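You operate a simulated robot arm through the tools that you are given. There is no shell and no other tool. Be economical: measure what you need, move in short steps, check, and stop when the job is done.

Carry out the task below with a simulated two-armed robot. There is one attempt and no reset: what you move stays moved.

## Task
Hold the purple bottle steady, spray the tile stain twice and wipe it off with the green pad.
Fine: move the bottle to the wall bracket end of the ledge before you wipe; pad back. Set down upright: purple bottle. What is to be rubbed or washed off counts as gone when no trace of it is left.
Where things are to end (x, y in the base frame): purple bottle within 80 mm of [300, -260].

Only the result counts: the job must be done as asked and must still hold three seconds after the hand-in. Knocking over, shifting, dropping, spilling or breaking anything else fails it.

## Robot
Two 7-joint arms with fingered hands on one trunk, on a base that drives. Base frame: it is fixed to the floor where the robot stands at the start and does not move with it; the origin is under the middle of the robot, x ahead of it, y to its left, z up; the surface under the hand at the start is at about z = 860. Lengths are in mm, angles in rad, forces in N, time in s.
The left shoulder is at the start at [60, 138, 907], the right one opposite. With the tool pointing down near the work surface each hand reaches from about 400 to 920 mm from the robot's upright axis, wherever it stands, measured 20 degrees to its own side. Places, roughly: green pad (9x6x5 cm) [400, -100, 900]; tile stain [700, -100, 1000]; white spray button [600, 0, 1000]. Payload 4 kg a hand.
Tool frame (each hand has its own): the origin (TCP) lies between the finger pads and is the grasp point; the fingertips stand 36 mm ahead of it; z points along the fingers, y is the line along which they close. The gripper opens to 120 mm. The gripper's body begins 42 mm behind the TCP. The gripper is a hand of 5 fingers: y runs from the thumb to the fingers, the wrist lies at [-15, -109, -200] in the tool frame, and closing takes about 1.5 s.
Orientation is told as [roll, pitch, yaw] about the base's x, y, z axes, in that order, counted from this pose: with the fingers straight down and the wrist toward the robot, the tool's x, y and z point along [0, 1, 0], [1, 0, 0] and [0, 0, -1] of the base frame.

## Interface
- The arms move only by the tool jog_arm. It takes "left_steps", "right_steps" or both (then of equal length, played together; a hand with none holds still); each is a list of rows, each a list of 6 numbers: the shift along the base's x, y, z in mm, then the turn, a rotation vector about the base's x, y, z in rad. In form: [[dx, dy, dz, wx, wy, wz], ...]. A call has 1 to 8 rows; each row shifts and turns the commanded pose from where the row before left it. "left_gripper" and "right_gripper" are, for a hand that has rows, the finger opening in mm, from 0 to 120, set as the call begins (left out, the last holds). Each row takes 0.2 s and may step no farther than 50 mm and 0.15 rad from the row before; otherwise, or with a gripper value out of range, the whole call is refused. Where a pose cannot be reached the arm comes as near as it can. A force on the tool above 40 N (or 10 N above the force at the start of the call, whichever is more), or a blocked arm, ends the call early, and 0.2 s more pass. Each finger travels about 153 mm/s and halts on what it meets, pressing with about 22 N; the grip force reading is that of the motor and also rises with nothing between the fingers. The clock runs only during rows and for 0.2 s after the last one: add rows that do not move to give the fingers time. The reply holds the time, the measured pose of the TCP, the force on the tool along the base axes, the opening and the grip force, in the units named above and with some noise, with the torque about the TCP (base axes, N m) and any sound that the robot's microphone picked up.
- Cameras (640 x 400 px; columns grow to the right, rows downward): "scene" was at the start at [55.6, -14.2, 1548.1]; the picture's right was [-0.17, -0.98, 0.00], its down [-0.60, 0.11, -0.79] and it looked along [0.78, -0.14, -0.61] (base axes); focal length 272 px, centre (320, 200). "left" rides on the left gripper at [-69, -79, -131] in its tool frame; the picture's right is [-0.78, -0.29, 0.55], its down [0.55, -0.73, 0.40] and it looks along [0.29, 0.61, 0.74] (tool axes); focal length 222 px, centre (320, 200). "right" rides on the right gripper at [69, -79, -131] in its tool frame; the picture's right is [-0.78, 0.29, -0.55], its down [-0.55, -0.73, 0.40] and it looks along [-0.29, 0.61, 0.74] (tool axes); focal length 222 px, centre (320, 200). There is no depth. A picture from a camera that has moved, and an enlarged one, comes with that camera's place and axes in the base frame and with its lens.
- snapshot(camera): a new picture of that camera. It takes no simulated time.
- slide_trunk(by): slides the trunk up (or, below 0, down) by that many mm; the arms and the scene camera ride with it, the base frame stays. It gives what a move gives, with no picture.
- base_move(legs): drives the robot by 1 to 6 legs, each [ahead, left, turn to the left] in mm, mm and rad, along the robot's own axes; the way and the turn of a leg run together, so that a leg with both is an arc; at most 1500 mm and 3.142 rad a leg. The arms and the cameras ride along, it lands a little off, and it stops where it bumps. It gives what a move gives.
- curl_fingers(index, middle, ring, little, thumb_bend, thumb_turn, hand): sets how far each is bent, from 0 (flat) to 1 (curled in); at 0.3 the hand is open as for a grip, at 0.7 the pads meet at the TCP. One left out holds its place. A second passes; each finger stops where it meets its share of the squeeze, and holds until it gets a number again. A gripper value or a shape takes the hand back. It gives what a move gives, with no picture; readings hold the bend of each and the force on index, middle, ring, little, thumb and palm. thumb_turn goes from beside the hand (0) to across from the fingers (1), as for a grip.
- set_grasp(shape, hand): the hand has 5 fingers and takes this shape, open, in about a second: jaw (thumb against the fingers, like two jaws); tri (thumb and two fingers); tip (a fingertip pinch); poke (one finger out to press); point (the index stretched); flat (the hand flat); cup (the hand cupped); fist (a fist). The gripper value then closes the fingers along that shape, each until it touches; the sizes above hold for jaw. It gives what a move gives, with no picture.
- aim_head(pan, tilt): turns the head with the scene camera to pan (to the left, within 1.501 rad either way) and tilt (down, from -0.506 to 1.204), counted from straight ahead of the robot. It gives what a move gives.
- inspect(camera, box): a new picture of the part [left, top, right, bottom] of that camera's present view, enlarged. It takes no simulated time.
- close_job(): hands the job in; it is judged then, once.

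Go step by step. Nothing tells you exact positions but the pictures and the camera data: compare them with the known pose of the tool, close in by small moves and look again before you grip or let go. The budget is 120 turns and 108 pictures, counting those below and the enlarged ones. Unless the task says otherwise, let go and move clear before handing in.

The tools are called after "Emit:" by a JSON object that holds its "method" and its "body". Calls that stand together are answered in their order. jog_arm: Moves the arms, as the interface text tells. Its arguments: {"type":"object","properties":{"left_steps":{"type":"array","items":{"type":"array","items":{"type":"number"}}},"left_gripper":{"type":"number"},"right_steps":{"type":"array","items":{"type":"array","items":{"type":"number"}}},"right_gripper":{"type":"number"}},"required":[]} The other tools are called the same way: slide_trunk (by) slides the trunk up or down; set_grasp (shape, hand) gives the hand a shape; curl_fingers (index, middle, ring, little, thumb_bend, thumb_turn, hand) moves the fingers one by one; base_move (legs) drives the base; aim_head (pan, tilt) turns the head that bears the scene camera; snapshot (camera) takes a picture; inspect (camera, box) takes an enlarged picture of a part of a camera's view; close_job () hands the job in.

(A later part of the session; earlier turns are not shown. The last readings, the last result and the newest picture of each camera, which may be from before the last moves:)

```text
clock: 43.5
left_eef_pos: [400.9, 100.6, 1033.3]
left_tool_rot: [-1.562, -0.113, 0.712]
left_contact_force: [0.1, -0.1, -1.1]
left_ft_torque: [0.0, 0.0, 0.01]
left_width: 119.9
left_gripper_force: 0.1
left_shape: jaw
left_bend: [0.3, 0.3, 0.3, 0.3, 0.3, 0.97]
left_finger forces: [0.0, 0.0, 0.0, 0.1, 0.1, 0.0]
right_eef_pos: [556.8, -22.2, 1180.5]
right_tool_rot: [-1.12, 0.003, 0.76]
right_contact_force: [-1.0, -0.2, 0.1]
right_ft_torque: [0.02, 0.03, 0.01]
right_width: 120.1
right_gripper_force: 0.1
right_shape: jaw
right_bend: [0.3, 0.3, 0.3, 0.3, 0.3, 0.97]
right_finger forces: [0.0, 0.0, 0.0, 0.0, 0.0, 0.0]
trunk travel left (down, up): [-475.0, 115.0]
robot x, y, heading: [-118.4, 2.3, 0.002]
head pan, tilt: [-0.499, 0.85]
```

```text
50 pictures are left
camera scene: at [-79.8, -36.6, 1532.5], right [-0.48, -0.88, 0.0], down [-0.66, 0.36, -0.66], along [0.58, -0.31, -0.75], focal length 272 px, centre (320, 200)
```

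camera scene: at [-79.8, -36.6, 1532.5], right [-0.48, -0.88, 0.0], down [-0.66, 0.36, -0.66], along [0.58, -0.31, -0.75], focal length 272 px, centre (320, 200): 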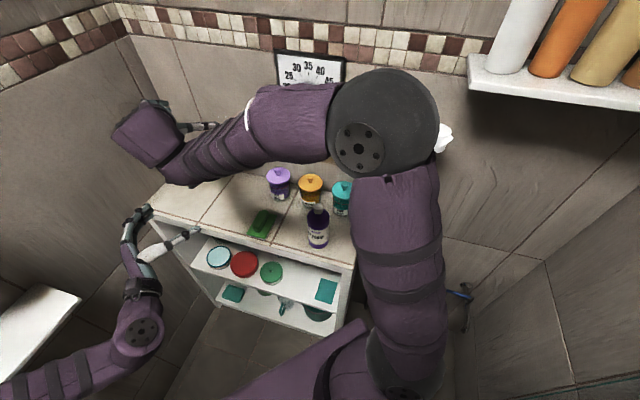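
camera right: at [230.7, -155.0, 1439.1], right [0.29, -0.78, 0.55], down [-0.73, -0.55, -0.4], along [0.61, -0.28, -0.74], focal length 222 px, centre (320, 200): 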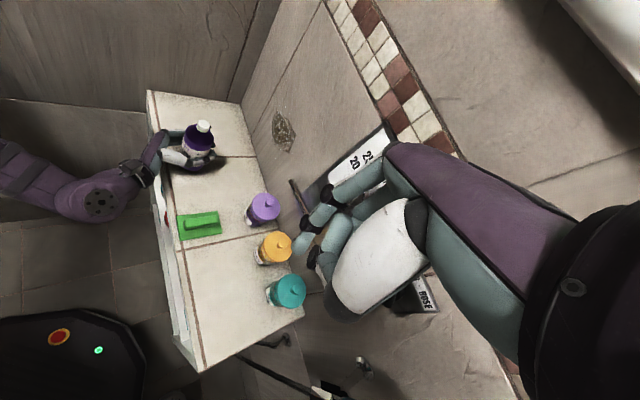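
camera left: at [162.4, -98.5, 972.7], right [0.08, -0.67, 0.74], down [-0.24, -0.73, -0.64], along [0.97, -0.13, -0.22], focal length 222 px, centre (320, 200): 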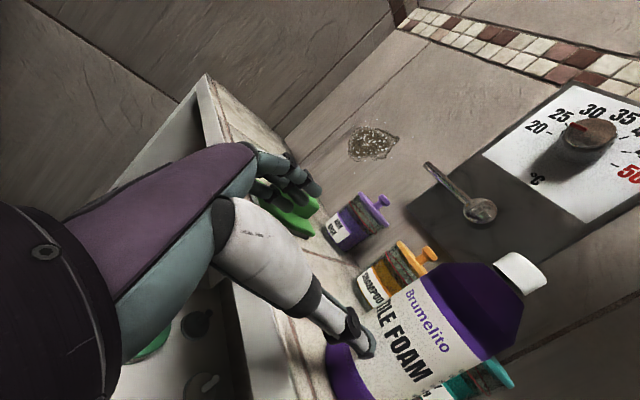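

Reachable so far. I'll finish the tilt and approach the wiping height with standoff.

Emit:
{"method": "jog_arm", "body": {"right_steps": [[0, 0, 0, -0.1015, -0.0965, 0], [0, 0, 0, -0.1015, -0.0965, 0], [0, 0, 0, -0.1015, -0.0965, 0], [10, -10, -40, -0.02, -0.019, 0], [10, -10, -40, 0, 0, 0], [20, -20, -40, 0, 0, 0], [20, -20, -30, 0, 0, 0], [0, 0, 0, 0, 0, 0]]}}

Emit:
{"method": "snapshot", "body": {"camera": "scene"}}

Emit:
{"method": "snapshot", "body": {"camera": "right"}}

```text
clock: 45.3
left_eef_pos: [400.9, 99.8, 1033.6]
left_tool_rot: [-1.562, -0.117, 0.712]
left_contact_force: [0.0, -0.1, 0.0]
left_ft_torque: [0.0, 0.04, -0.03]
left_width: 119.9
left_gripper_force: 0.1
left_shape: jaw
left_bend: [0.3, 0.3, 0.3, 0.3, 0.3, 0.97]
left_finger forces: [0.0, 0.0, 0.0, 0.1, 0.0, 0.0]
right_eef_pos: [612.6, -80.9, 1031.3]
right_tool_rot: [-1.569, 0.003, 0.76]
right_contact_force: [0.3, -0.9, 0.0]
right_ft_torque: [-0.02, -0.01, -0.02]
right_width: 119.9
right_gripper_force: 0.1
right_shape: jaw
right_bend: [0.3, 0.3, 0.3, 0.3, 0.3, 0.97]
right_finger forces: [0.1, 0.1, 0.0, 0.0, 0.0, 0.1]
trunk travel left (down, up): [-475.0, 115.0]
robot x, y, heading: [-118.2, 0.2, 0.002]
head pan, tilt: [-0.499, 0.85]
```

```text
49 pictures are left
camera scene: at [-80.1, -36.6, 1532.6], right [-0.48, -0.88, 0.0], down [-0.66, 0.36, -0.66], along [0.58, -0.31, -0.75], focal length 272 px, centre (320, 200)
```

scene: 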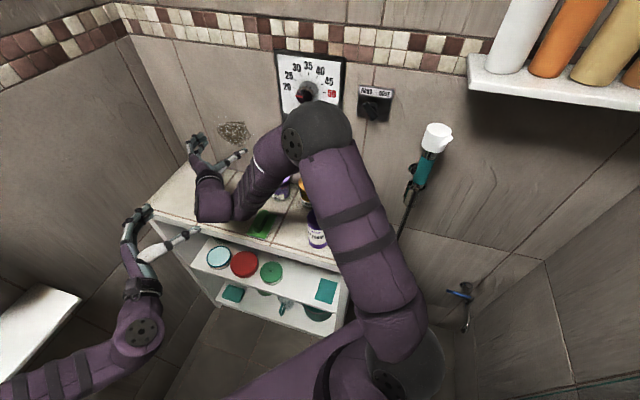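

```text
48 pictures are left
camera right: at [465.7, -40.5, 961.4], right [-0.16, 0.6, 0.79], down [-0.26, -0.79, 0.55], along [0.95, -0.11, 0.28], focal length 222 px, centre (320, 200)
```

right: 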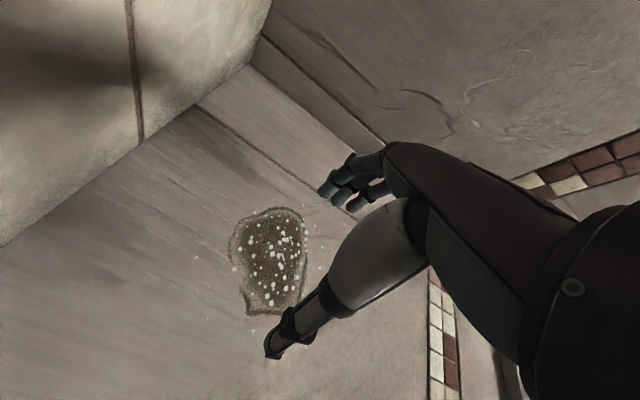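

The wiping pose is reachable. I'll tilt back to fingers-down and go above the pad.

Emit:
{"method": "jog_arm", "body": {"right_steps": [[-20, 20, 30, 0, 0, 0], [-20, 20, 40, 0, 0, 0], [-10, 10, 40, 0, 0, 0], [-10, 10, 40, 0.1015, 0.0965, 0], [0, 0, 0, 0.1015, 0.0965, 0], [0, 0, 0, 0.1015, 0.0965, 0], [0, 0, 0, 0.1015, 0.0965, 0], [0, 0, 0, 0.1015, 0.0965, 0]]}}

Emit:
{"method": "jog_arm", "body": {"right_steps": [[0, 0, 0, 0.1015, 0.0965, 0], [0, 0, 0, 0.1015, 0.0965, 0], [0, 0, 0, 0.1015, 0.0965, 0], [0, 0, 0, 0.1015, 0.0965, 0], [0, 0, 0, 0.1015, 0.0965, 0], [0, 0, 0, 0.1015, 0.0965, 0], [0, 0, 0, 0.0185, 0.0175, 0], [0, 0, 0, 0, 0, 0]]}}

Emit:
{"method": "jog_arm", "body": {"right_steps": [[-25, -20, -20, 0, 0, 0], [-25, -20, -20, 0, 0, 0], [-25, -20, -20, 0, 0, 0], [-25, -20, -20, 0, 0, 0], [-15, -15, -40, 0, 0, 0], [0, 0, -40, 0, 0, 0], [0, 0, 0, 0, 0, 0]]}}

Emit:
{"method": "snapshot", "body": {"camera": "right"}}

Emit:
{"method": "snapshot", "body": {"camera": "scene"}}

```text
clock: 47.1
left_eef_pos: [400.8, 100.0, 1033.0]
left_tool_rot: [-1.562, -0.115, 0.712]
left_contact_force: [0.1, 0.2, -0.4]
left_ft_torque: [-0.02, 0.02, 0.06]
left_width: 119.8
left_gripper_force: 0.0
left_shape: jaw
left_bend: [0.3, 0.3, 0.3, 0.3, 0.3, 0.97]
left_finger forces: [0.0, 0.0, 0.0, 0.1, 0.0, 0.0]
right_eef_pos: [554.7, -22.6, 1179.8]
right_tool_rot: [-0.866, 0.002, 0.764]
right_contact_force: [-0.3, -0.2, 0.0]
right_ft_torque: [-0.04, -0.02, 0.03]
right_width: 119.8
right_gripper_force: 0.1
right_shape: jaw
right_bend: [0.3, 0.3, 0.3, 0.3, 0.3, 0.97]
right_finger forces: [0.0, 0.1, 0.0, 0.1, 0.0, 0.1]
trunk travel left (down, up): [-475.0, 115.0]
robot x, y, heading: [-116.2, -1.9, 0.003]
head pan, tilt: [-0.499, 0.85]
```

```text
clock: 48.9
left_eef_pos: [401.5, 101.1, 1032.7]
left_tool_rot: [-1.562, -0.116, 0.711]
left_contact_force: [0.3, -0.8, 0.1]
left_ft_torque: [0.03, 0.01, -0.01]
left_width: 119.9
left_gripper_force: 0.1
left_shape: jaw
left_bend: [0.3, 0.3, 0.3, 0.3, 0.3, 0.97]
left_finger forces: [0.0, 0.0, 0.0, 0.0, 0.0, 0.0]
right_eef_pos: [557.3, -23.6, 1180.6]
right_tool_rot: [0.0, 0.001, 0.762]
right_contact_force: [-0.4, 0.1, 0.2]
right_ft_torque: [-0.01, 0.04, -0.01]
right_width: 119.9
right_gripper_force: 0.0
right_shape: jaw
right_bend: [0.3, 0.3, 0.3, 0.3, 0.3, 0.97]
right_finger forces: [0.0, 0.0, 0.1, 0.0, 0.0, 0.0]
trunk travel left (down, up): [-475.0, 115.0]
robot x, y, heading: [-120.0, 2.2, 0.003]
head pan, tilt: [-0.499, 0.85]
```

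```text
clock: 50.5
left_eef_pos: [400.8, 100.5, 1034.5]
left_tool_rot: [-1.562, -0.115, 0.711]
left_contact_force: [0.1, 0.0, -1.1]
left_ft_torque: [0.0, -0.02, -0.01]
left_width: 120.0
left_gripper_force: 0.1
left_shape: jaw
left_bend: [0.3, 0.3, 0.3, 0.3, 0.3, 0.97]
left_finger forces: [0.1, 0.0, 0.0, 0.1, 0.1, 0.0]
right_eef_pos: [440.5, -121.3, 1021.2]
right_tool_rot: [-0.002, 0.0, 0.761]
right_contact_force: [-0.5, 0.3, -0.2]
right_ft_torque: [0.0, 0.02, 0.04]
right_width: 119.9
right_gripper_force: 0.1
right_shape: jaw
right_bend: [0.3, 0.3, 0.3, 0.3, 0.3, 0.97]
right_finger forces: [0.0, 0.0, 0.1, 0.1, 0.0, 0.0]
trunk travel left (down, up): [-475.0, 115.0]
robot x, y, heading: [-119.8, -0.5, 0.006]
head pan, tilt: [-0.499, 0.85]
```

```text
47 pictures are left
camera right: at [337.2, -126.2, 1151.9], right [0.75, -0.37, 0.55], down [-0.15, -0.91, -0.4], along [0.64, 0.21, -0.74], focal length 222 px, centre (320, 200)
```

right: 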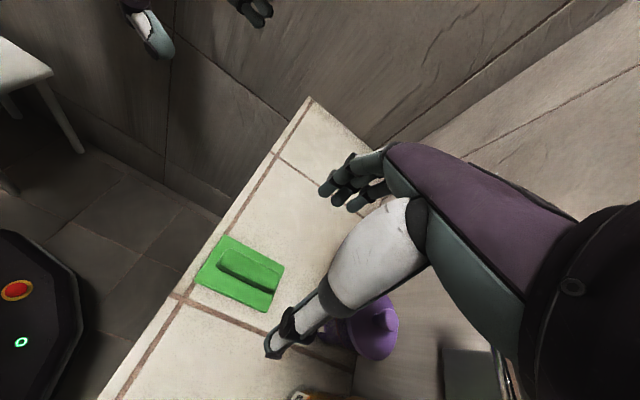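

```text
46 pictures are left
camera scene: at [-80.1, -36.6, 1532.6], right [-0.48, -0.88, 0.0], down [-0.66, 0.36, -0.66], along [0.58, -0.31, -0.75], focal length 272 px, centre (320, 200)
```

scene: 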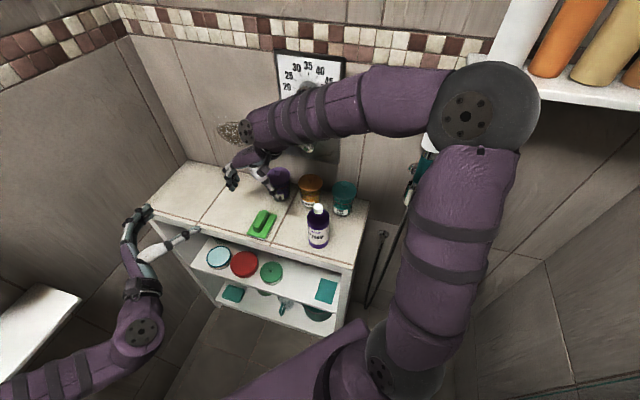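

Emit:
{"method": "inspect", "body": {"camera": "right", "box": [160, 210, 340, 330]}}

Emit:
{"method": "inspect", "body": {"camera": "scene", "box": [210, 150, 350, 270]}}

```text
3.33 times, centred on (250, 270) of right
camera zoom: at [337.2, -126.2, 1151.9], right [0.75, -0.37, 0.55], down [-0.15, -0.91, -0.4], along [0.64, 0.21, -0.74], focal length 740 px, centre (553, -33)
```

zoom: 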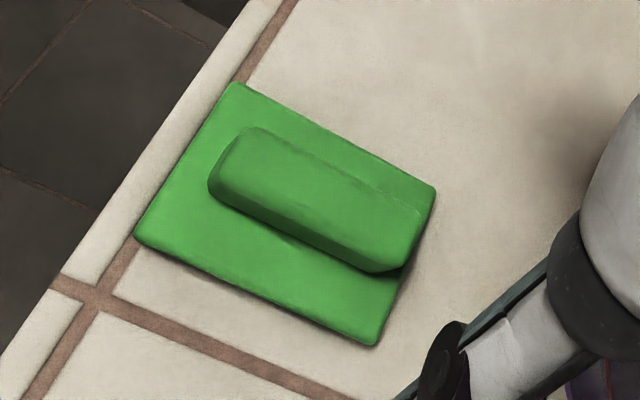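

```text
3.33 times, centred on (280, 210) of scene
camera zoom: at [-80.1, -36.6, 1532.6], right [-0.48, -0.88, 0.0], down [-0.66, 0.36, -0.66], along [0.58, -0.31, -0.75], focal length 906 px, centre (453, 167)
```

zoom: 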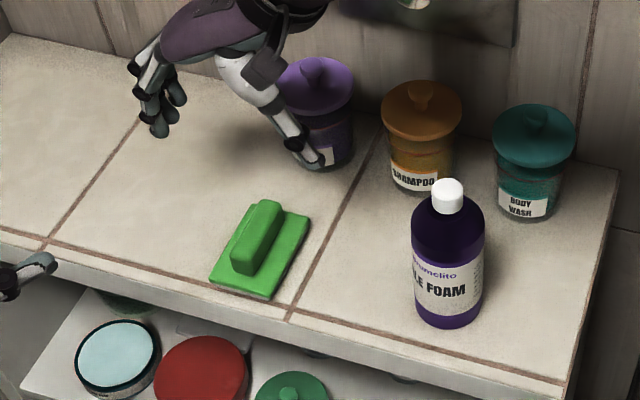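

The ridge centre is at about (425,-115), top near 905. I'll align and go down to just above it.

Emit:
{"method": "jog_arm", "body": {"right_steps": [[-8, 3, -20, 0, 0, 0.03], [-7, 3, -30, 0, 0, 0], [0, 0, -35, 0, 0, 0], [0, 0, 0, 0, 0, 0]]}}

Emit:
{"method": "inspect", "body": {"camera": "right", "box": [200, 120, 440, 380]}}

Emit:
{"method": "inspect", "body": {"camera": "scene", "box": [210, 170, 330, 260]}}

```text
clock: 51.5
left_eef_pos: [399.0, 100.2, 1033.6]
left_tool_rot: [-1.563, -0.116, 0.712]
left_contact_force: [0.1, 0.0, 0.2]
left_ft_torque: [0.01, -0.03, 0.01]
left_width: 119.9
left_gripper_force: 0.0
left_shape: jaw
left_bend: [0.3, 0.3, 0.3, 0.3, 0.3, 0.97]
left_finger forces: [0.0, 0.0, 0.0, 0.0, 0.0, 0.1]
right_eef_pos: [426.1, -113.8, 932.9]
right_tool_rot: [0.0, 0.001, 0.792]
right_contact_force: [0.5, 0.6, 0.7]
right_ft_torque: [0.02, -0.02, 0.01]
right_width: 119.8
right_gripper_force: 0.1
right_shape: jaw
right_bend: [0.3, 0.3, 0.3, 0.3, 0.3, 0.97]
right_finger forces: [0.0, 0.0, 0.0, 0.0, 0.0, 0.0]
trunk travel left (down, up): [-475.0, 115.0]
robot x, y, heading: [-116.4, -2.9, 0.002]
head pan, tilt: [-0.499, 0.85]
```

```text
1.54 times, centred on (320, 250) of right
camera zoom: at [322.5, -121.4, 1063.6], right [0.76, -0.34, 0.55], down [-0.12, -0.91, -0.4], along [0.64, 0.23, -0.74], focal length 342 px, centre (320, 123)
```

zoom: 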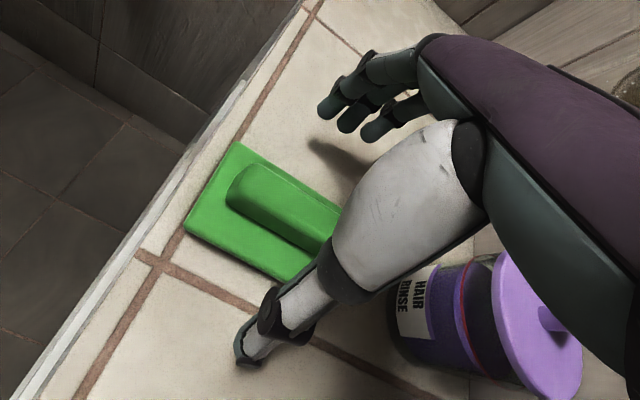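

```text
4.44 times, centred on (270, 215) of scene
camera zoom: at [-80.1, -36.6, 1532.6], right [-0.48, -0.88, 0.0], down [-0.66, 0.36, -0.66], along [0.58, -0.31, -0.75], focal length 1208 px, centre (542, 133)
```

zoom: 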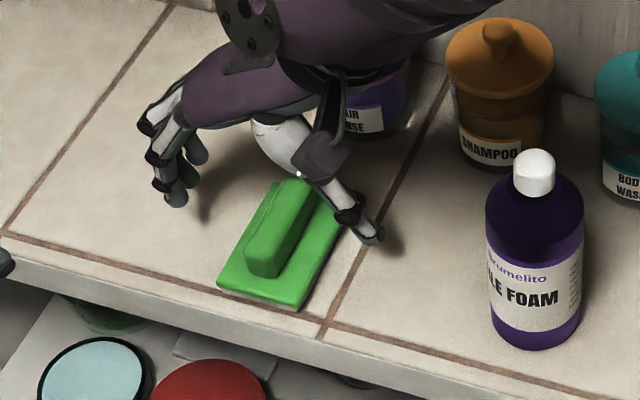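

Emit:
{"method": "jog_arm", "body": {"right_steps": [[0, 0, -15, 0, 0, 0], [0, 0, -9, 0, 0, 0], [0, 0, 0, 0, 0, 0]]}}

Emit:
{"method": "inspect", "body": {"camera": "scene", "box": [220, 180, 320, 255]}}

Emit:
{"method": "inspect", "body": {"camera": "right", "box": [200, 160, 400, 360]}}

```text
clock: 52.3
left_eef_pos: [401.0, 100.7, 1033.7]
left_tool_rot: [-1.563, -0.115, 0.711]
left_contact_force: [-0.1, 0.6, 0.2]
left_ft_torque: [-0.01, 0.0, 0.01]
left_width: 120.2
left_gripper_force: 0.0
left_shape: jaw
left_bend: [0.3, 0.3, 0.3, 0.3, 0.3, 0.97]
left_finger forces: [0.0, 0.0, 0.1, 0.1, 0.1, 0.1]
right_eef_pos: [425.5, -114.3, 909.5]
right_tool_rot: [-0.002, 0.001, 0.793]
right_contact_force: [0.1, -1.1, 0.0]
right_ft_torque: [-0.03, 0.0, 0.0]
right_width: 119.8
right_gripper_force: 0.1
right_shape: jaw
right_bend: [0.3, 0.3, 0.3, 0.3, 0.3, 0.97]
right_finger forces: [0.1, 0.0, 0.0, 0.0, 0.0, 0.1]
trunk travel left (down, up): [-475.0, 115.0]
robot x, y, heading: [-119.4, -0.0, 0.003]
head pan, tilt: [-0.499, 0.85]
```

```text
5.33 times, centred on (270, 218) of scene
camera zoom: at [-80.0, -36.7, 1532.5], right [-0.48, -0.88, 0.0], down [-0.66, 0.36, -0.66], along [0.58, -0.31, -0.75], focal length 1450 px, centre (587, 107)
```

zoom: 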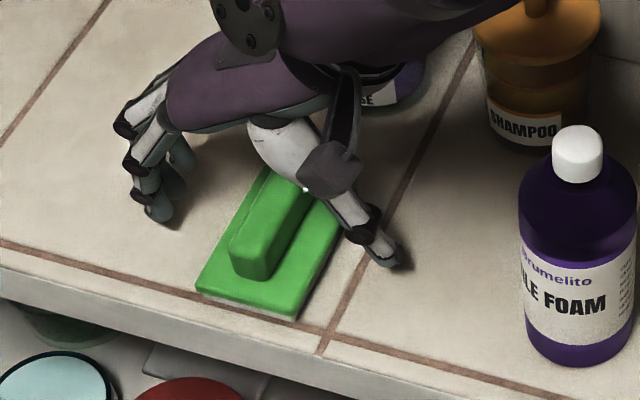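

```text
2.00 times, centred on (300, 260) of right
camera zoom: at [321.4, -122.1, 1040.7], right [0.76, -0.34, 0.55], down [-0.13, -0.91, -0.4], along [0.64, 0.23, -0.74], focal length 444 px, centre (360, 80)
```

zoom: 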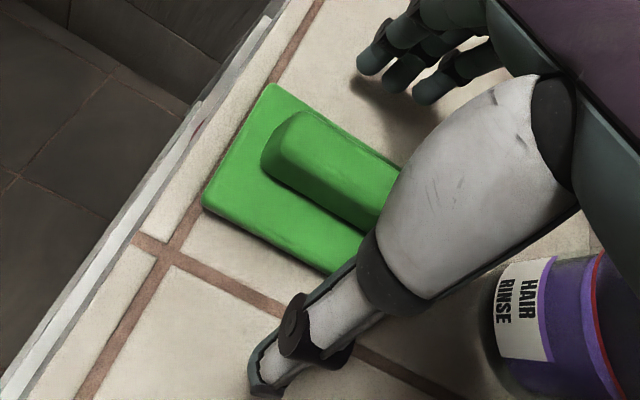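

The ridge is centred between thumb and fingers, so I'm closing.

Emit:
{"method": "jog_arm", "body": {"right_steps": [[0, 0, 0, 0, 0, 0], [0, 0, 0, 0, 0, 0], [0, 0, 0, 0, 0, 0], [0, 0, 0, 0, 0, 0], [0, 0, 0, 0, 0, 0], [0, 0, 0, 0, 0, 0], [0, 0, 0, 0, 0, 0], [0, 0, 0, 0, 0, 0]], "right_gripper": 0}}

Emit:
{"method": "inspect", "body": {"camera": "scene", "box": [220, 180, 320, 255]}}

Emit:
{"method": "inspect", "body": {"camera": "right", "box": [200, 160, 400, 360]}}

```text
clock: 54.1
left_eef_pos: [401.1, 100.5, 1034.0]
left_tool_rot: [-1.563, -0.116, 0.714]
left_contact_force: [0.1, 0.0, -0.1]
left_ft_torque: [-0.01, 0.0, -0.01]
left_width: 120.0
left_gripper_force: 0.2
left_shape: jaw
left_bend: [0.3, 0.3, 0.3, 0.3, 0.3, 0.97]
left_finger forces: [0.1, 0.0, 0.1, 0.0, 0.0, 0.0]
right_eef_pos: [425.8, -113.7, 912.2]
right_tool_rot: [-0.003, -0.001, 0.795]
right_contact_force: [1.3, 0.2, 10.7]
right_ft_torque: [0.13, -0.15, -0.11]
right_width: 45.3
right_gripper_force: 22.3
right_shape: jaw
right_bend: [0.48, 0.5, 0.55, 0.71, 0.66, 1.0]
right_finger forces: [13.8, 8.0, 0.1, 0.0, 19.1, 0.0]
trunk travel left (down, up): [-475.0, 115.0]
robot x, y, heading: [-117.1, 0.1, -0.003]
head pan, tilt: [-0.499, 0.85]
```

```text
5.33 times, centred on (270, 218) of scene
camera zoom: at [-80.6, -36.5, 1532.6], right [-0.48, -0.88, 0.0], down [-0.66, 0.36, -0.66], along [0.58, -0.31, -0.75], focal length 1450 px, centre (587, 107)
```

zoom: 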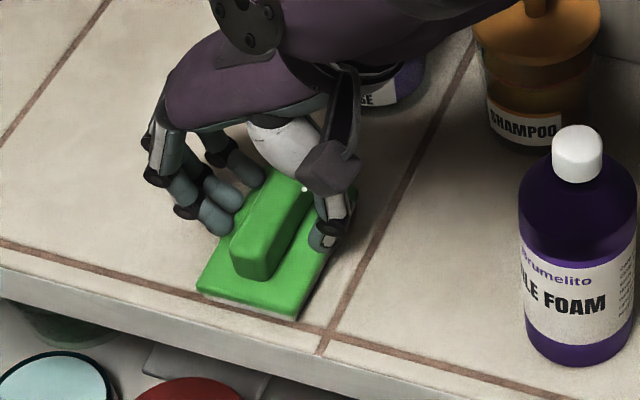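

```text
2.00 times, centred on (300, 260) of right
camera zoom: at [321.3, -121.8, 1041.4], right [0.76, -0.34, 0.55], down [-0.12, -0.91, -0.4], along [0.64, 0.23, -0.73], focal length 444 px, centre (360, 80)
```

zoom: 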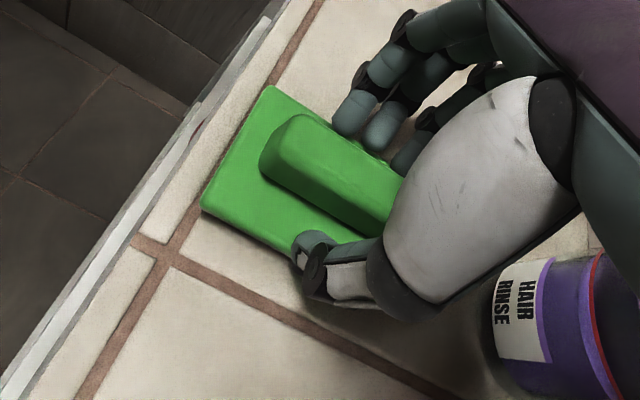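

Fingertips are catching the slab, and the hand sits too far toward the wall end. I'll reopen, raise 10 mm, shift back 16 mm along the ridge and close again.

Emit:
{"method": "jog_arm", "body": {"right_steps": [[0, 0, 0, 0, 0, 0], [0, 0, 0, 0, 0, 0], [0, 0, 0, 0, 0, 0], [-11, 11, 8, 0, 0, 0], [0, 0, 0, 0, 0, 0]], "right_gripper": 120}}

Emit:
{"method": "jog_arm", "body": {"right_steps": [[0, 0, 0, 0, 0, 0], [0, 0, 0, 0, 0, 0], [0, 0, 0, 0, 0, 0], [0, 0, 0, 0, 0, 0], [0, 0, 0, 0, 0, 0], [0, 0, 0, 0, 0, 0], [0, 0, 0, 0, 0, 0], [0, 0, 0, 0, 0, 0]], "right_gripper": 0}}

Emit:
{"method": "inspect", "body": {"camera": "scene", "box": [220, 180, 320, 255]}}

Emit:
{"method": "inspect", "body": {"camera": "right", "box": [200, 160, 400, 360]}}

```text
clock: 55.3
left_eef_pos: [401.7, 100.4, 1032.5]
left_tool_rot: [-1.564, -0.113, 0.712]
left_contact_force: [-0.1, 0.4, -1.3]
left_ft_torque: [-0.01, -0.03, -0.02]
left_width: 120.0
left_gripper_force: 0.0
left_shape: jaw
left_bend: [0.3, 0.3, 0.3, 0.3, 0.3, 0.97]
left_finger forces: [0.0, 0.0, 0.0, 0.1, 0.0, 0.0]
right_eef_pos: [414.3, -104.9, 917.5]
right_tool_rot: [-0.004, 0.0, 0.79]
right_contact_force: [0.6, 0.6, -1.0]
right_ft_torque: [0.0, -0.01, 0.0]
right_width: 119.7
right_gripper_force: 0.1
right_shape: jaw
right_bend: [0.3, 0.3, 0.3, 0.3, 0.3, 0.97]
right_finger forces: [0.0, 0.0, 0.1, 0.0, 0.0, 0.0]
trunk travel left (down, up): [-475.0, 115.0]
robot x, y, heading: [-119.0, -1.1, 0.004]
head pan, tilt: [-0.499, 0.85]
```

```text
clock: 57.1
left_eef_pos: [400.5, 99.7, 1034.0]
left_tool_rot: [-1.562, -0.114, 0.713]
left_contact_force: [0.4, -0.4, -0.3]
left_ft_torque: [0.02, 0.01, -0.02]
left_width: 119.9
left_gripper_force: 0.1
left_shape: jaw
left_bend: [0.3, 0.3, 0.3, 0.3, 0.3, 0.97]
left_finger forces: [0.1, 0.0, 0.1, 0.0, 0.1, 0.1]
right_eef_pos: [413.7, -104.4, 917.8]
right_tool_rot: [-0.002, 0.001, 0.792]
right_contact_force: [0.9, 0.0, -0.1]
right_ft_torque: [0.03, 0.02, 0.0]
right_width: 16.9
right_gripper_force: 21.8
right_shape: jaw
right_bend: [0.59, 0.65, 0.68, 0.7, 0.7, 1.0]
right_finger forces: [10.8, 6.0, 2.3, 0.0, 19.1, 0.0]
trunk travel left (down, up): [-475.0, 115.0]
robot x, y, heading: [-119.0, 4.2, -0.004]
head pan, tilt: [-0.499, 0.85]
```

```text
5.33 times, centred on (270, 218) of scene
camera zoom: at [-79.9, -36.7, 1532.5], right [-0.48, -0.88, 0.0], down [-0.66, 0.36, -0.66], along [0.58, -0.31, -0.75], focal length 1450 px, centre (587, 107)
```

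zoom: 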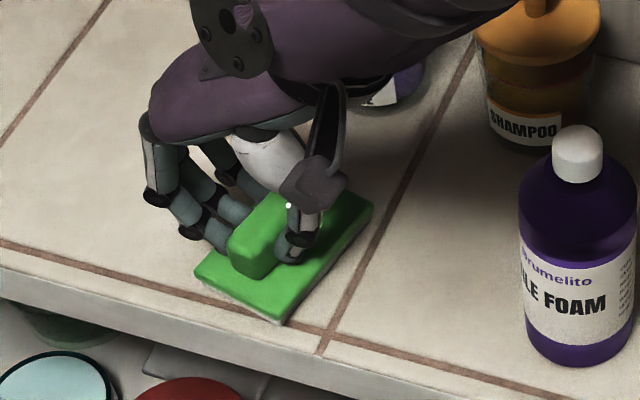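

```text
2.00 times, centred on (300, 260) of right
camera zoom: at [310.5, -111.8, 1049.0], right [0.76, -0.34, 0.55], down [-0.12, -0.91, -0.4], along [0.64, 0.23, -0.74], focal length 444 px, centre (360, 80)
```

zoom: 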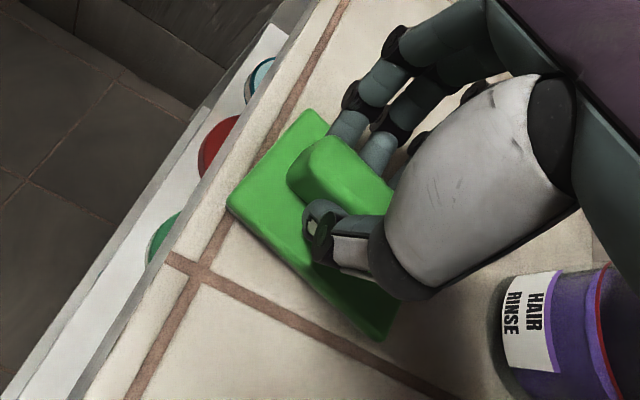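

It's a solid grip on the ridge; pad-home TCP is (414,-104,918). I'm lifting straight up, then moving to the tilt location.

Emit:
{"method": "jog_arm", "body": {"right_steps": [[0, 0, 15, 0, 0, 0], [0, 0, 40, 0, 0, 0], [0, 0, 45, 0, 0, 0], [20, 10, 40, 0, 0, 0], [30, 15, 35, 0, 0, 0], [30, 15, 35, 0, 0, 0], [30, 20, 30, 0, 0, 0], [30, 20, 20, 0, 0, 0]]}}

Emit:
{"method": "snapshot", "body": {"camera": "right"}}

Emit:
{"method": "snapshot", "body": {"camera": "scene"}}

```text
clock: 58.9
left_eef_pos: [401.1, 100.8, 1033.6]
left_tool_rot: [-1.562, -0.113, 0.712]
left_contact_force: [-0.2, 0.3, -0.4]
left_ft_torque: [0.02, 0.01, -0.03]
left_width: 119.9
left_gripper_force: 0.0
left_shape: jaw
left_bend: [0.3, 0.3, 0.3, 0.3, 0.3, 0.97]
left_finger forces: [0.1, 0.0, 0.1, 0.0, 0.2, 0.0]
right_eef_pos: [557.7, -18.5, 1177.1]
right_tool_rot: [0.0, 0.002, 0.792]
right_contact_force: [0.6, 0.3, 0.5]
right_ft_torque: [0.0, -0.03, 0.02]
right_width: 16.8
right_gripper_force: 21.6
right_shape: jaw
right_bend: [0.59, 0.65, 0.68, 0.7, 0.71, 1.0]
right_finger forces: [10.8, 5.9, 2.3, 0.0, 19.3, 0.1]
trunk travel left (down, up): [-475.0, 115.0]
robot x, y, heading: [-120.5, 1.9, 0.002]
head pan, tilt: [-0.499, 0.85]
```

```text
35 pictures are left
camera right: at [453.1, -27.1, 1308.1], right [0.76, -0.34, 0.55], down [-0.13, -0.91, -0.4], along [0.63, 0.23, -0.74], focal length 222 px, centre (320, 200)
```

right: 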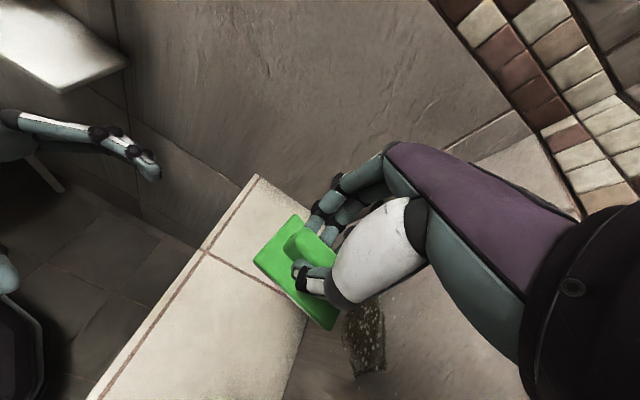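

```text
34 pictures are left
camera scene: at [-79.2, -36.1, 1532.5], right [-0.48, -0.88, 0.0], down [-0.66, 0.36, -0.66], along [0.58, -0.32, -0.75], focal length 272 px, centre (320, 200)
```

scene: 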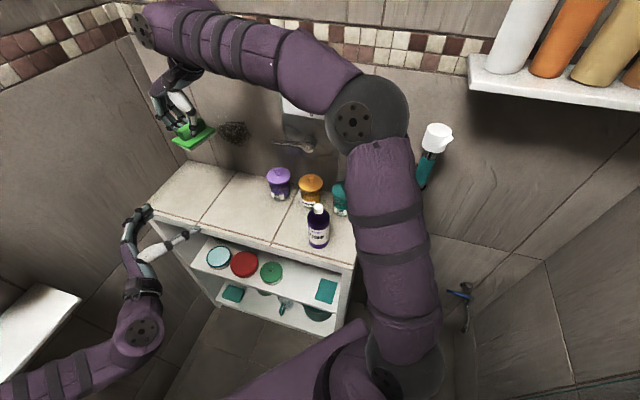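

The pad is held well. Tilting it to face the wall.

Emit:
{"method": "jog_arm", "body": {"right_steps": [[0, 0, 0, -0.1032, -0.1047, 0], [0, 0, 0, -0.1032, -0.1047, 0], [0, 0, 0, -0.1032, -0.1047, 0], [0, 0, 0, -0.1032, -0.1047, 0], [0, 0, 0, -0.1032, -0.1047, 0], [0, 0, 0, -0.1032, -0.1047, 0], [0, 0, 0, -0.1032, -0.1047, 0], [0, 0, 0, -0.1032, -0.1047, 0]]}}

Emit:
{"method": "jog_arm", "body": {"right_steps": [[0, 0, 0, -0.1032, -0.1047, 0], [0, 0, 0, -0.1032, -0.1047, 0], [0, 0, 0, -0.071, -0.072, 0], [5, -5, -40, 0, 0, 0], [5, -5, -45, 0, 0, 0], [5, -5, -45, 0, 0, 0], [5, -5, -20, 0, 0, 0], [0, 0, 0, 0, 0, 0]]}}

Emit:
{"method": "snapshot", "body": {"camera": "right"}}

Emit:
{"method": "snapshot", "body": {"camera": "scene"}}

```text
clock: 60.7
left_eef_pos: [401.9, 100.4, 1033.4]
left_tool_rot: [-1.563, -0.114, 0.711]
left_contact_force: [0.0, -0.9, -0.1]
left_ft_torque: [-0.02, -0.01, 0.02]
left_width: 120.0
left_gripper_force: 0.0
left_shape: jaw
left_bend: [0.3, 0.3, 0.3, 0.3, 0.3, 0.97]
left_finger forces: [0.0, 0.0, 0.0, 0.1, 0.0, 0.0]
right_eef_pos: [554.6, -21.4, 1178.9]
right_tool_rot: [-1.178, -0.002, 0.793]
right_contact_force: [0.0, -0.5, -0.1]
right_ft_torque: [0.03, 0.05, 0.0]
right_width: 17.2
right_gripper_force: 21.7
right_shape: jaw
right_bend: [0.59, 0.65, 0.68, 0.7, 0.71, 1.0]
right_finger forces: [11.0, 5.8, 2.2, 0.0, 19.3, 0.1]
trunk travel left (down, up): [-475.0, 115.0]
robot x, y, heading: [-119.5, -0.8, 0.004]
head pan, tilt: [-0.499, 0.85]
```

```text
clock: 62.5
left_eef_pos: [401.2, 101.0, 1031.5]
left_tool_rot: [-1.559, -0.114, 0.714]
left_contact_force: [5.4, -3.1, -19.8]
left_ft_torque: [0.75, -0.87, 0.29]
left_width: 118.1
left_gripper_force: 0.1
left_shape: jaw
left_bend: [0.3, 0.3, 0.3, 0.3, 0.3, 1.0]
left_finger forces: [0.1, 0.1, 0.0, 0.0, 0.1, 0.0]
right_eef_pos: [572.7, -40.1, 1027.3]
right_tool_rot: [-1.573, -0.004, 0.795]
right_contact_force: [-1.4, -1.2, -0.5]
right_ft_torque: [0.01, 0.02, 0.01]
right_width: 16.6
right_gripper_force: 22.2
right_shape: jaw
right_bend: [0.59, 0.65, 0.69, 0.7, 0.71, 1.0]
right_finger forces: [11.2, 5.7, 2.3, 0.0, 19.3, 0.0]
trunk travel left (down, up): [-475.0, 115.0]
robot x, y, heading: [-121.5, 2.7, 0.004]
head pan, tilt: [-0.499, 0.85]
```

```text
33 pictures are left
camera right: at [425.3, -5.5, 957.2], right [-0.19, 0.59, 0.78], down [-0.23, -0.8, 0.55], along [0.95, -0.08, 0.29], focal length 222 px, centre (320, 200)
```

right: 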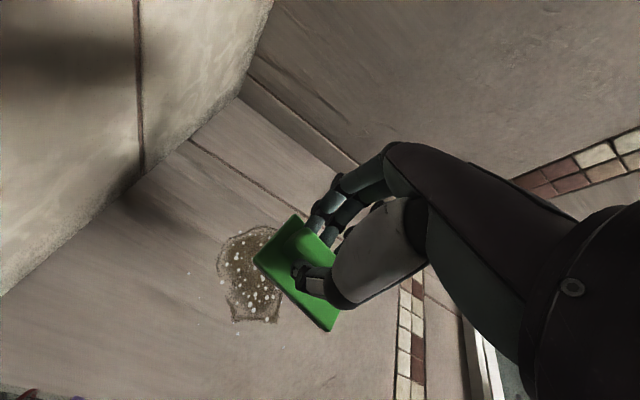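

```text
32 pictures are left
camera scene: at [-80.0, -36.7, 1532.5], right [-0.48, -0.88, 0.0], down [-0.66, 0.36, -0.66], along [0.58, -0.31, -0.75], focal length 272 px, centre (320, 200)
```

scene: 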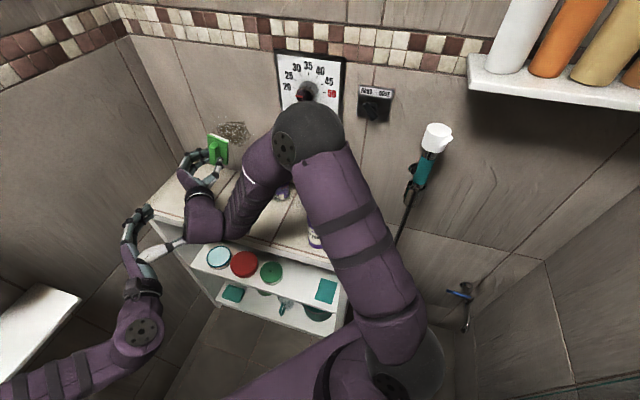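

The left thumb is touching the right wrist, so I'll move the left hand farther away.

Emit:
{"method": "jog_arm", "body": {"left_steps": [[0, 15, -15, 0, 0, 0], [0, 40, -20, 0, 0, 0], [0, 45, -10, 0, 0, 0], [0, 45, 0, 0, 0, 0], [0, 0, 0, 0, 0, 0]]}}

Emit:
{"method": "inspect", "body": {"camera": "scene", "box": [100, 80, 360, 280]}}

```text
clock: 63.7
left_eef_pos: [402.1, 241.3, 985.3]
left_tool_rot: [-1.563, -0.114, 0.713]
left_contact_force: [-0.3, 0.1, 0.2]
left_ft_torque: [0.06, -0.03, -0.02]
left_width: 119.9
left_gripper_force: 0.0
left_shape: jaw
left_bend: [0.3, 0.3, 0.3, 0.3, 0.3, 0.97]
left_finger forces: [0.0, 0.0, 0.0, 0.1, 0.0, 0.0]
right_eef_pos: [572.4, -41.3, 1026.9]
right_tool_rot: [-1.572, -0.001, 0.791]
right_contact_force: [0.1, -0.2, -1.0]
right_ft_torque: [0.01, 0.05, -0.01]
right_width: 17.1
right_gripper_force: 22.0
right_shape: jaw
right_bend: [0.59, 0.65, 0.69, 0.7, 0.71, 1.0]
right_finger forces: [11.2, 5.7, 2.2, 0.1, 19.3, 0.1]
trunk travel left (down, up): [-475.0, 115.0]
robot x, y, heading: [-121.0, -1.3, 0.003]
head pan, tilt: [-0.499, 0.85]
```

```text
2.00 times, centred on (230, 180) of scene
camera zoom: at [-79.9, -36.6, 1532.5], right [-0.48, -0.88, 0.0], down [-0.66, 0.36, -0.66], along [0.58, -0.31, -0.75], focal length 544 px, centre (500, 240)
```

zoom: 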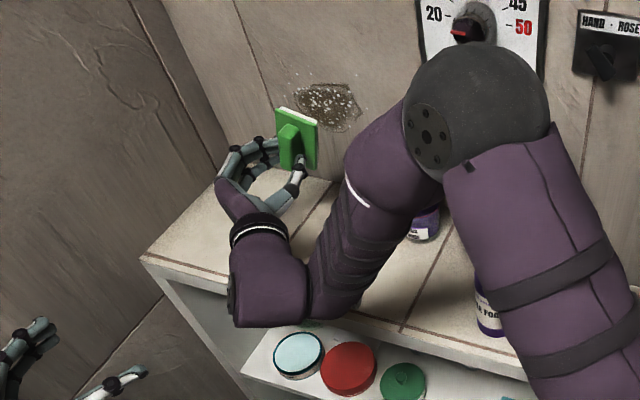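

The left hand is clear. I'm moving the pad in front of the stain with about 30 mm of gap left.

Emit:
{"method": "jog_arm", "body": {"right_steps": [[12, 12, -10, 0, 0, 0], [20, -20, -10, 0, 0, 0], [20, -20, -10, 0, 0, 0], [17, -16, -6, 0, 0, 0], [0, 0, 0, 0, 0, 0]]}}

Emit:
{"method": "snapshot", "body": {"camera": "right"}}

Emit:
{"method": "snapshot", "body": {"camera": "scene"}}

```text
clock: 64.9
left_eef_pos: [402.8, 241.1, 985.1]
left_tool_rot: [-1.561, -0.114, 0.711]
left_contact_force: [-0.3, 0.4, 0.3]
left_ft_torque: [-0.04, 0.02, 0.01]
left_width: 120.0
left_gripper_force: 0.1
left_shape: jaw
left_bend: [0.3, 0.3, 0.3, 0.3, 0.3, 0.97]
left_finger forces: [0.0, 0.0, 0.0, 0.0, 0.0, 0.1]
right_eef_pos: [643.3, -84.2, 992.7]
right_tool_rot: [-1.573, -0.002, 0.795]
right_contact_force: [0.2, -0.1, -0.7]
right_ft_torque: [-0.01, 0.02, 0.01]
right_width: 17.3
right_gripper_force: 21.7
right_shape: jaw
right_bend: [0.59, 0.65, 0.69, 0.7, 0.71, 1.0]
right_finger forces: [11.2, 5.8, 2.1, 0.0, 19.4, 0.0]
trunk travel left (down, up): [-475.0, 115.0]
robot x, y, heading: [-114.8, -0.7, 0.002]
head pan, tilt: [-0.499, 0.85]
```

```text
30 pictures are left
camera right: at [495.5, -49.9, 922.9], right [-0.19, 0.59, 0.78], down [-0.23, -0.8, 0.55], along [0.95, -0.08, 0.29], focal length 222 px, centre (320, 200)
```

right: 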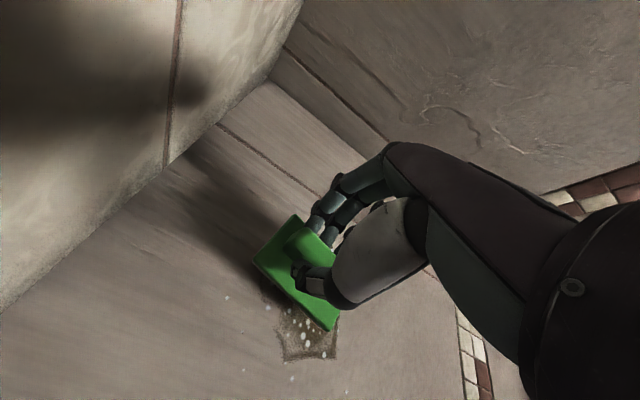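

```text
29 pictures are left
camera scene: at [-79.9, -36.6, 1532.5], right [-0.48, -0.88, 0.0], down [-0.66, 0.36, -0.66], along [0.58, -0.31, -0.75], focal length 272 px, centre (320, 200)
```

scene: 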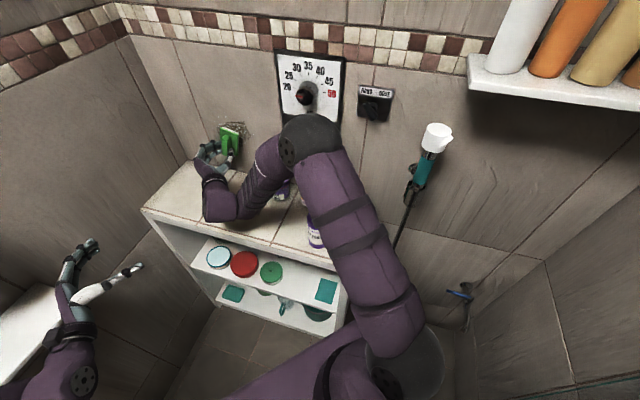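

Emit:
{"method": "jog_arm", "body": {"right_steps": [[4.3, -4.2, 0, 0, 0, 0], [4.3, -4.2, 0, 0, 0, 0], [4.3, -4.2, 0, 0, 0, 0], [0, 0, 0, 0, 0, 0]]}}

Emit:
{"method": "jog_arm", "body": {"right_steps": [[2.9, -2.8, 0, 0, 0, 0], [2.9, -2.8, 0, 0, 0, 0], [0, 0, 0, 0, 0, 0]]}}

```text
clock: 65.9
left_eef_pos: [402.2, 242.3, 985.0]
left_tool_rot: [-1.564, -0.115, 0.713]
left_contact_force: [0.1, -0.9, 1.1]
left_ft_torque: [0.02, 0.03, 0.01]
left_width: 120.1
left_gripper_force: 0.0
left_shape: jaw
left_bend: [0.3, 0.3, 0.3, 0.3, 0.3, 0.97]
left_finger forces: [0.0, 0.1, 0.0, 0.1, 0.0, 0.0]
right_eef_pos: [656.0, -95.3, 990.5]
right_tool_rot: [-1.573, 0.001, 0.797]
right_contact_force: [-8.5, 6.7, -1.5]
right_ft_torque: [0.0, 0.0, -0.1]
right_width: 17.7
right_gripper_force: 21.5
right_shape: jaw
right_bend: [0.59, 0.65, 0.69, 0.7, 0.71, 1.0]
right_finger forces: [11.4, 6.1, 2.5, 0.0, 22.4, 0.0]
trunk travel left (down, up): [-475.0, 115.0]
robot x, y, heading: [-121.5, 1.3, 0.006]
head pan, tilt: [-0.499, 0.85]
```

```text
clock: 66.7
left_eef_pos: [400.8, 244.3, 984.9]
left_tool_rot: [-1.566, -0.115, 0.714]
left_contact_force: [0.0, 1.3, -0.2]
left_ft_torque: [-0.03, 0.02, 0.01]
left_width: 120.2
left_gripper_force: 0.1
left_shape: jaw
left_bend: [0.3, 0.3, 0.3, 0.3, 0.3, 0.97]
left_finger forces: [0.0, 0.0, 0.0, 0.0, 0.0, 0.0]
right_eef_pos: [660.7, -99.0, 994.3]
right_tool_rot: [-1.572, 0.0, 0.799]
right_contact_force: [-28.4, 22.9, -4.0]
right_ft_torque: [0.14, 0.23, -0.36]
right_width: 20.8
right_gripper_force: 21.4
right_shape: jaw
right_bend: [0.59, 0.65, 0.69, 0.7, 0.72, 1.0]
right_finger forces: [13.0, 7.0, 2.2, 0.0, 38.6, 0.0]
trunk travel left (down, up): [-475.0, 115.0]
robot x, y, heading: [-115.3, 0.9, 0.004]
head pan, tilt: [-0.499, 0.85]
```

Wall contact is found. I'm easing off to about 15 N and sweeping sideways along the wall.

Emit:
{"method": "jog_arm", "body": {"right_steps": [[-2.4, 2.4, 0, 0, 0, 0], [14, 14.2, 0, 0, 0, 0], [14, 14.2, 0, 0, 0, 0], [14, 14.2, 0, 0, 0, 0], [0, 0, 0, 0, 0, 0]]}}

Emit:
{"method": "jog_arm", "body": {"right_steps": [[-14, -14.2, 0, 0, 0, 0], [-14, -14.2, 0, 0, 0, 0], [-14, -14.2, 0, 0, 0, 0], [-14, -14.2, 0, 0, 0, 0], [-14, -14.2, 0, 0, 0, 0], [-14, -14.2, 0, 0, 0, 0], [0, 0, 0, 0, 0, 0]]}}

Emit:
{"method": "snapshot", "body": {"camera": "right"}}

```text
clock: 67.9
left_eef_pos: [402.0, 242.2, 985.0]
left_tool_rot: [-1.563, -0.116, 0.712]
left_contact_force: [0.6, -0.5, -0.2]
left_ft_torque: [0.04, -0.01, -0.02]
left_width: 120.0
left_gripper_force: 0.0
left_shape: jaw
left_bend: [0.3, 0.3, 0.3, 0.3, 0.3, 0.97]
left_finger forces: [0.0, 0.0, 0.0, 0.0, 0.0, 0.0]
right_eef_pos: [700.5, -58.7, 995.1]
right_tool_rot: [-1.573, -0.002, 0.794]
right_contact_force: [-14.8, 7.7, 0.6]
right_ft_torque: [0.02, 0.0, -0.19]
right_width: 20.1
right_gripper_force: 22.4
right_shape: jaw
right_bend: [0.6, 0.66, 0.7, 0.7, 0.72, 1.0]
right_finger forces: [11.5, 6.1, 1.3, 0.1, 25.4, 0.0]
trunk travel left (down, up): [-475.0, 115.0]
robot x, y, heading: [-120.7, -1.5, -0.0]
head pan, tilt: [-0.499, 0.85]
```

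```text
clock: 69.5
left_eef_pos: [402.3, 243.0, 984.9]
left_tool_rot: [-1.564, -0.116, 0.715]
left_contact_force: [-0.4, 0.2, 0.6]
left_ft_torque: [0.03, 0.02, -0.01]
left_width: 119.8
left_gripper_force: 0.1
left_shape: jaw
left_bend: [0.3, 0.3, 0.3, 0.3, 0.3, 0.97]
left_finger forces: [0.1, 0.0, 0.0, 0.0, 0.0, 0.1]
right_eef_pos: [616.5, -141.3, 993.2]
right_tool_rot: [-1.574, -0.003, 0.796]
right_contact_force: [-8.7, 18.0, -0.3]
right_ft_torque: [0.04, 0.0, 0.18]
right_width: 19.0
right_gripper_force: 21.7
right_shape: jaw
right_bend: [0.59, 0.65, 0.69, 0.7, 0.72, 1.0]
right_finger forces: [15.4, 8.4, 2.9, 0.1, 22.9, 0.0]
trunk travel left (down, up): [-475.0, 115.0]
robot x, y, heading: [-120.8, 2.9, 0.004]
head pan, tilt: [-0.499, 0.85]
```

```text
28 pictures are left
camera right: at [468.9, -105.9, 923.8], right [-0.19, 0.59, 0.78], down [-0.23, -0.8, 0.55], along [0.95, -0.08, 0.29], focal length 222 px, centre (320, 200)
```

right: 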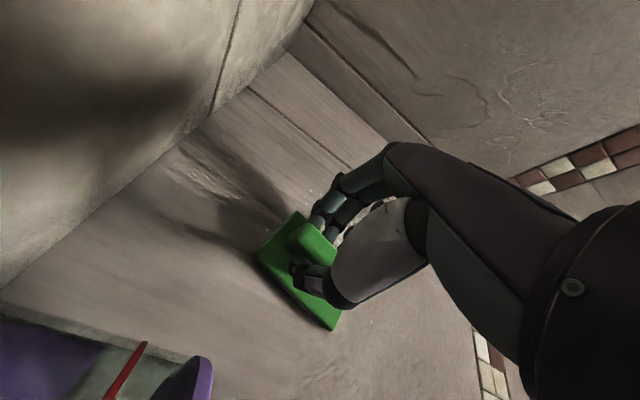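

The stain is already mostly gone. I'll make a lower pass and then an upper one to catch the edges and splashes.

Emit:
{"method": "jog_arm", "body": {"right_steps": [[0, 0, -14, 0, 0, 0], [0, 0, -14, 0, 0, 0], [14, 14.2, 0, 0, 0, 0], [14, 14.2, 0, 0, 0, 0], [14, 14.2, 0, 0, 0, 0], [14, 14.2, 0, 0, 0, 0], [14, 14.2, 0, 0, 0, 0], [14, 14.2, 0, 0, 0, 0]]}}

Emit:
{"method": "jog_arm", "body": {"right_steps": [[4, 4, 15, 0, 0, 0], [0, 0, 20, 0, 0, 0], [0, 0, 20, 0, 0, 0], [-14, -14.2, 0, 0, 0, 0], [-14, -14.2, 0, 0, 0, 0], [-14, -14.2, 0, 0, 0, 0], [-14, -14.2, 0, 0, 0, 0], [-14, -14.2, 0, 0, 0, 0]]}}

Emit:
{"method": "jog_arm", "body": {"right_steps": [[-14, -14.2, 0, 0, 0, 0], [14, 14.2, -20, 0, 0, 0], [14, 14.2, 0, 0, 0, 0], [14, 14.2, 0, 0, 0, 0], [14, 14.2, 0, 0, 0, 0], [0, 0, 0, 0, 0, 0]]}}

```text
clock: 71.3
left_eef_pos: [401.8, 241.3, 984.5]
left_tool_rot: [-1.564, -0.114, 0.713]
left_contact_force: [0.4, 0.2, -0.3]
left_ft_torque: [-0.01, -0.02, 0.01]
left_width: 120.2
left_gripper_force: 0.1
left_shape: jaw
left_bend: [0.3, 0.3, 0.3, 0.3, 0.3, 0.97]
left_finger forces: [0.1, 0.0, 0.1, 0.0, 0.0, 0.0]
right_eef_pos: [701.3, -60.2, 965.5]
right_tool_rot: [-1.576, -0.003, 0.792]
right_contact_force: [-12.4, 7.0, -1.2]
right_ft_torque: [0.02, 0.06, -0.2]
right_width: 19.9
right_gripper_force: 22.4
right_shape: jaw
right_bend: [0.6, 0.66, 0.69, 0.7, 0.72, 1.0]
right_finger forces: [12.1, 6.3, 1.6, 0.1, 27.6, 0.1]
trunk travel left (down, up): [-475.0, 115.0]
robot x, y, heading: [-117.2, 0.8, 0.004]
head pan, tilt: [-0.499, 0.85]
```

```text
clock: 73.1
left_eef_pos: [401.9, 243.2, 984.0]
left_tool_rot: [-1.564, -0.114, 0.714]
left_contact_force: [1.0, 0.3, 0.6]
left_ft_torque: [-0.02, -0.01, 0.02]
left_width: 120.1
left_gripper_force: 0.1
left_shape: jaw
left_bend: [0.3, 0.3, 0.3, 0.3, 0.3, 0.97]
left_finger forces: [0.1, 0.0, 0.0, 0.1, 0.0, 0.1]
right_eef_pos: [634.3, -123.7, 1020.1]
right_tool_rot: [-1.573, 0.0, 0.796]
right_contact_force: [-8.3, 12.7, -1.0]
right_ft_torque: [0.02, -0.03, 0.11]
right_width: 18.7
right_gripper_force: 21.9
right_shape: jaw
right_bend: [0.59, 0.65, 0.69, 0.7, 0.72, 1.0]
right_finger forces: [14.4, 7.7, 2.5, 0.1, 23.4, 0.1]
trunk travel left (down, up): [-475.0, 115.0]
robot x, y, heading: [-119.2, -0.8, 0.006]
head pan, tilt: [-0.499, 0.85]
```

```text
clock: 74.5
left_eef_pos: [400.6, 243.6, 984.5]
left_tool_rot: [-1.563, -0.114, 0.713]
left_contact_force: [-0.2, -0.1, -0.4]
left_ft_torque: [-0.02, -0.02, -0.01]
left_width: 119.7
left_gripper_force: 0.0
left_shape: jaw
left_bend: [0.3, 0.3, 0.3, 0.3, 0.3, 0.97]
left_finger forces: [0.1, 0.1, 0.0, 0.0, 0.0, 0.0]
right_eef_pos: [676.6, -82.6, 1000.1]
right_tool_rot: [-1.573, -0.003, 0.792]
right_contact_force: [-16.2, 8.6, -0.5]
right_ft_torque: [0.03, 0.08, -0.28]
right_width: 19.2
right_gripper_force: 21.9
right_shape: jaw
right_bend: [0.6, 0.65, 0.69, 0.7, 0.72, 1.0]
right_finger forces: [11.6, 6.2, 2.0, 0.0, 32.0, 0.1]
trunk travel left (down, up): [-475.0, 115.0]
robot x, y, heading: [-119.9, -2.6, -0.003]
head pan, tilt: [-0.499, 0.85]
```

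Backing off the wall to inspect the tile.

Emit:
{"method": "jog_arm", "body": {"right_steps": [[-10, 10, 0, 0, 0, 0], [-30, 30, 0, 0, 0, 0], [-30, 30, 20, 0, 0, 0], [-25, 25, 30, 0, 0, 0], [0, 0, 0, 0, 0, 0]]}}

Emit:
{"method": "snapshot", "body": {"camera": "right"}}

Emit:
{"method": "inspect", "body": {"camera": "scene", "box": [150, 80, 330, 200]}}

```text
clock: 75.7
left_eef_pos: [403.1, 241.2, 985.2]
left_tool_rot: [-1.561, -0.114, 0.712]
left_contact_force: [0.2, 0.4, 0.9]
left_ft_torque: [-0.01, -0.01, -0.01]
left_width: 120.1
left_gripper_force: 0.1
left_shape: jaw
left_bend: [0.3, 0.3, 0.3, 0.3, 0.3, 0.97]
left_finger forces: [0.1, 0.0, 0.0, 0.0, 0.0, 0.0]
right_eef_pos: [583.6, 14.9, 1046.6]
right_tool_rot: [-1.571, -0.002, 0.792]
right_contact_force: [1.2, 0.3, -1.7]
right_ft_torque: [0.03, 0.05, 0.0]
right_width: 17.5
right_gripper_force: 22.0
right_shape: jaw
right_bend: [0.6, 0.65, 0.69, 0.7, 0.72, 1.0]
right_finger forces: [12.3, 6.6, 2.3, 0.0, 21.2, 0.1]
trunk travel left (down, up): [-475.0, 115.0]
robot x, y, heading: [-118.4, 1.7, 0.0]
head pan, tilt: [-0.499, 0.85]
```

```text
27 pictures are left
camera right: at [435.6, 48.0, 976.1], right [-0.19, 0.59, 0.78], down [-0.23, -0.8, 0.55], along [0.95, -0.08, 0.29], focal length 222 px, centre (320, 200)
```

right: 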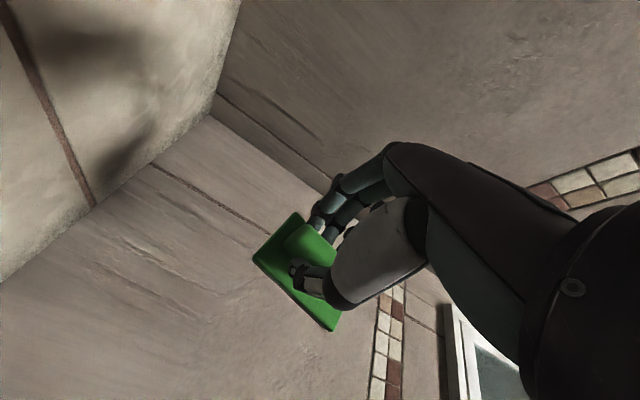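

```text
3.33 times, centred on (240, 140) of scene
camera zoom: at [-79.8, -36.6, 1532.5], right [-0.48, -0.88, 0.0], down [-0.66, 0.36, -0.66], along [0.58, -0.31, -0.75], focal length 906 px, centre (587, 400)
```

zoom: 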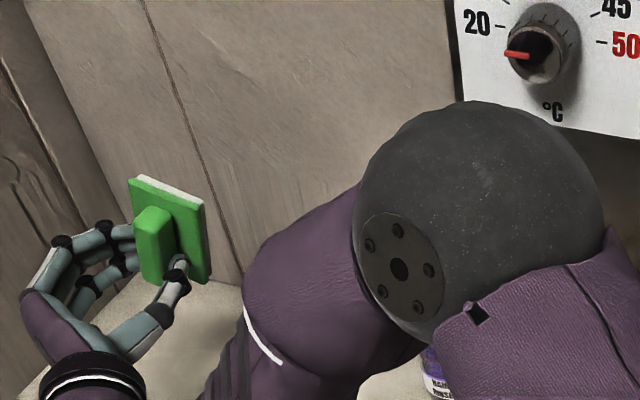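

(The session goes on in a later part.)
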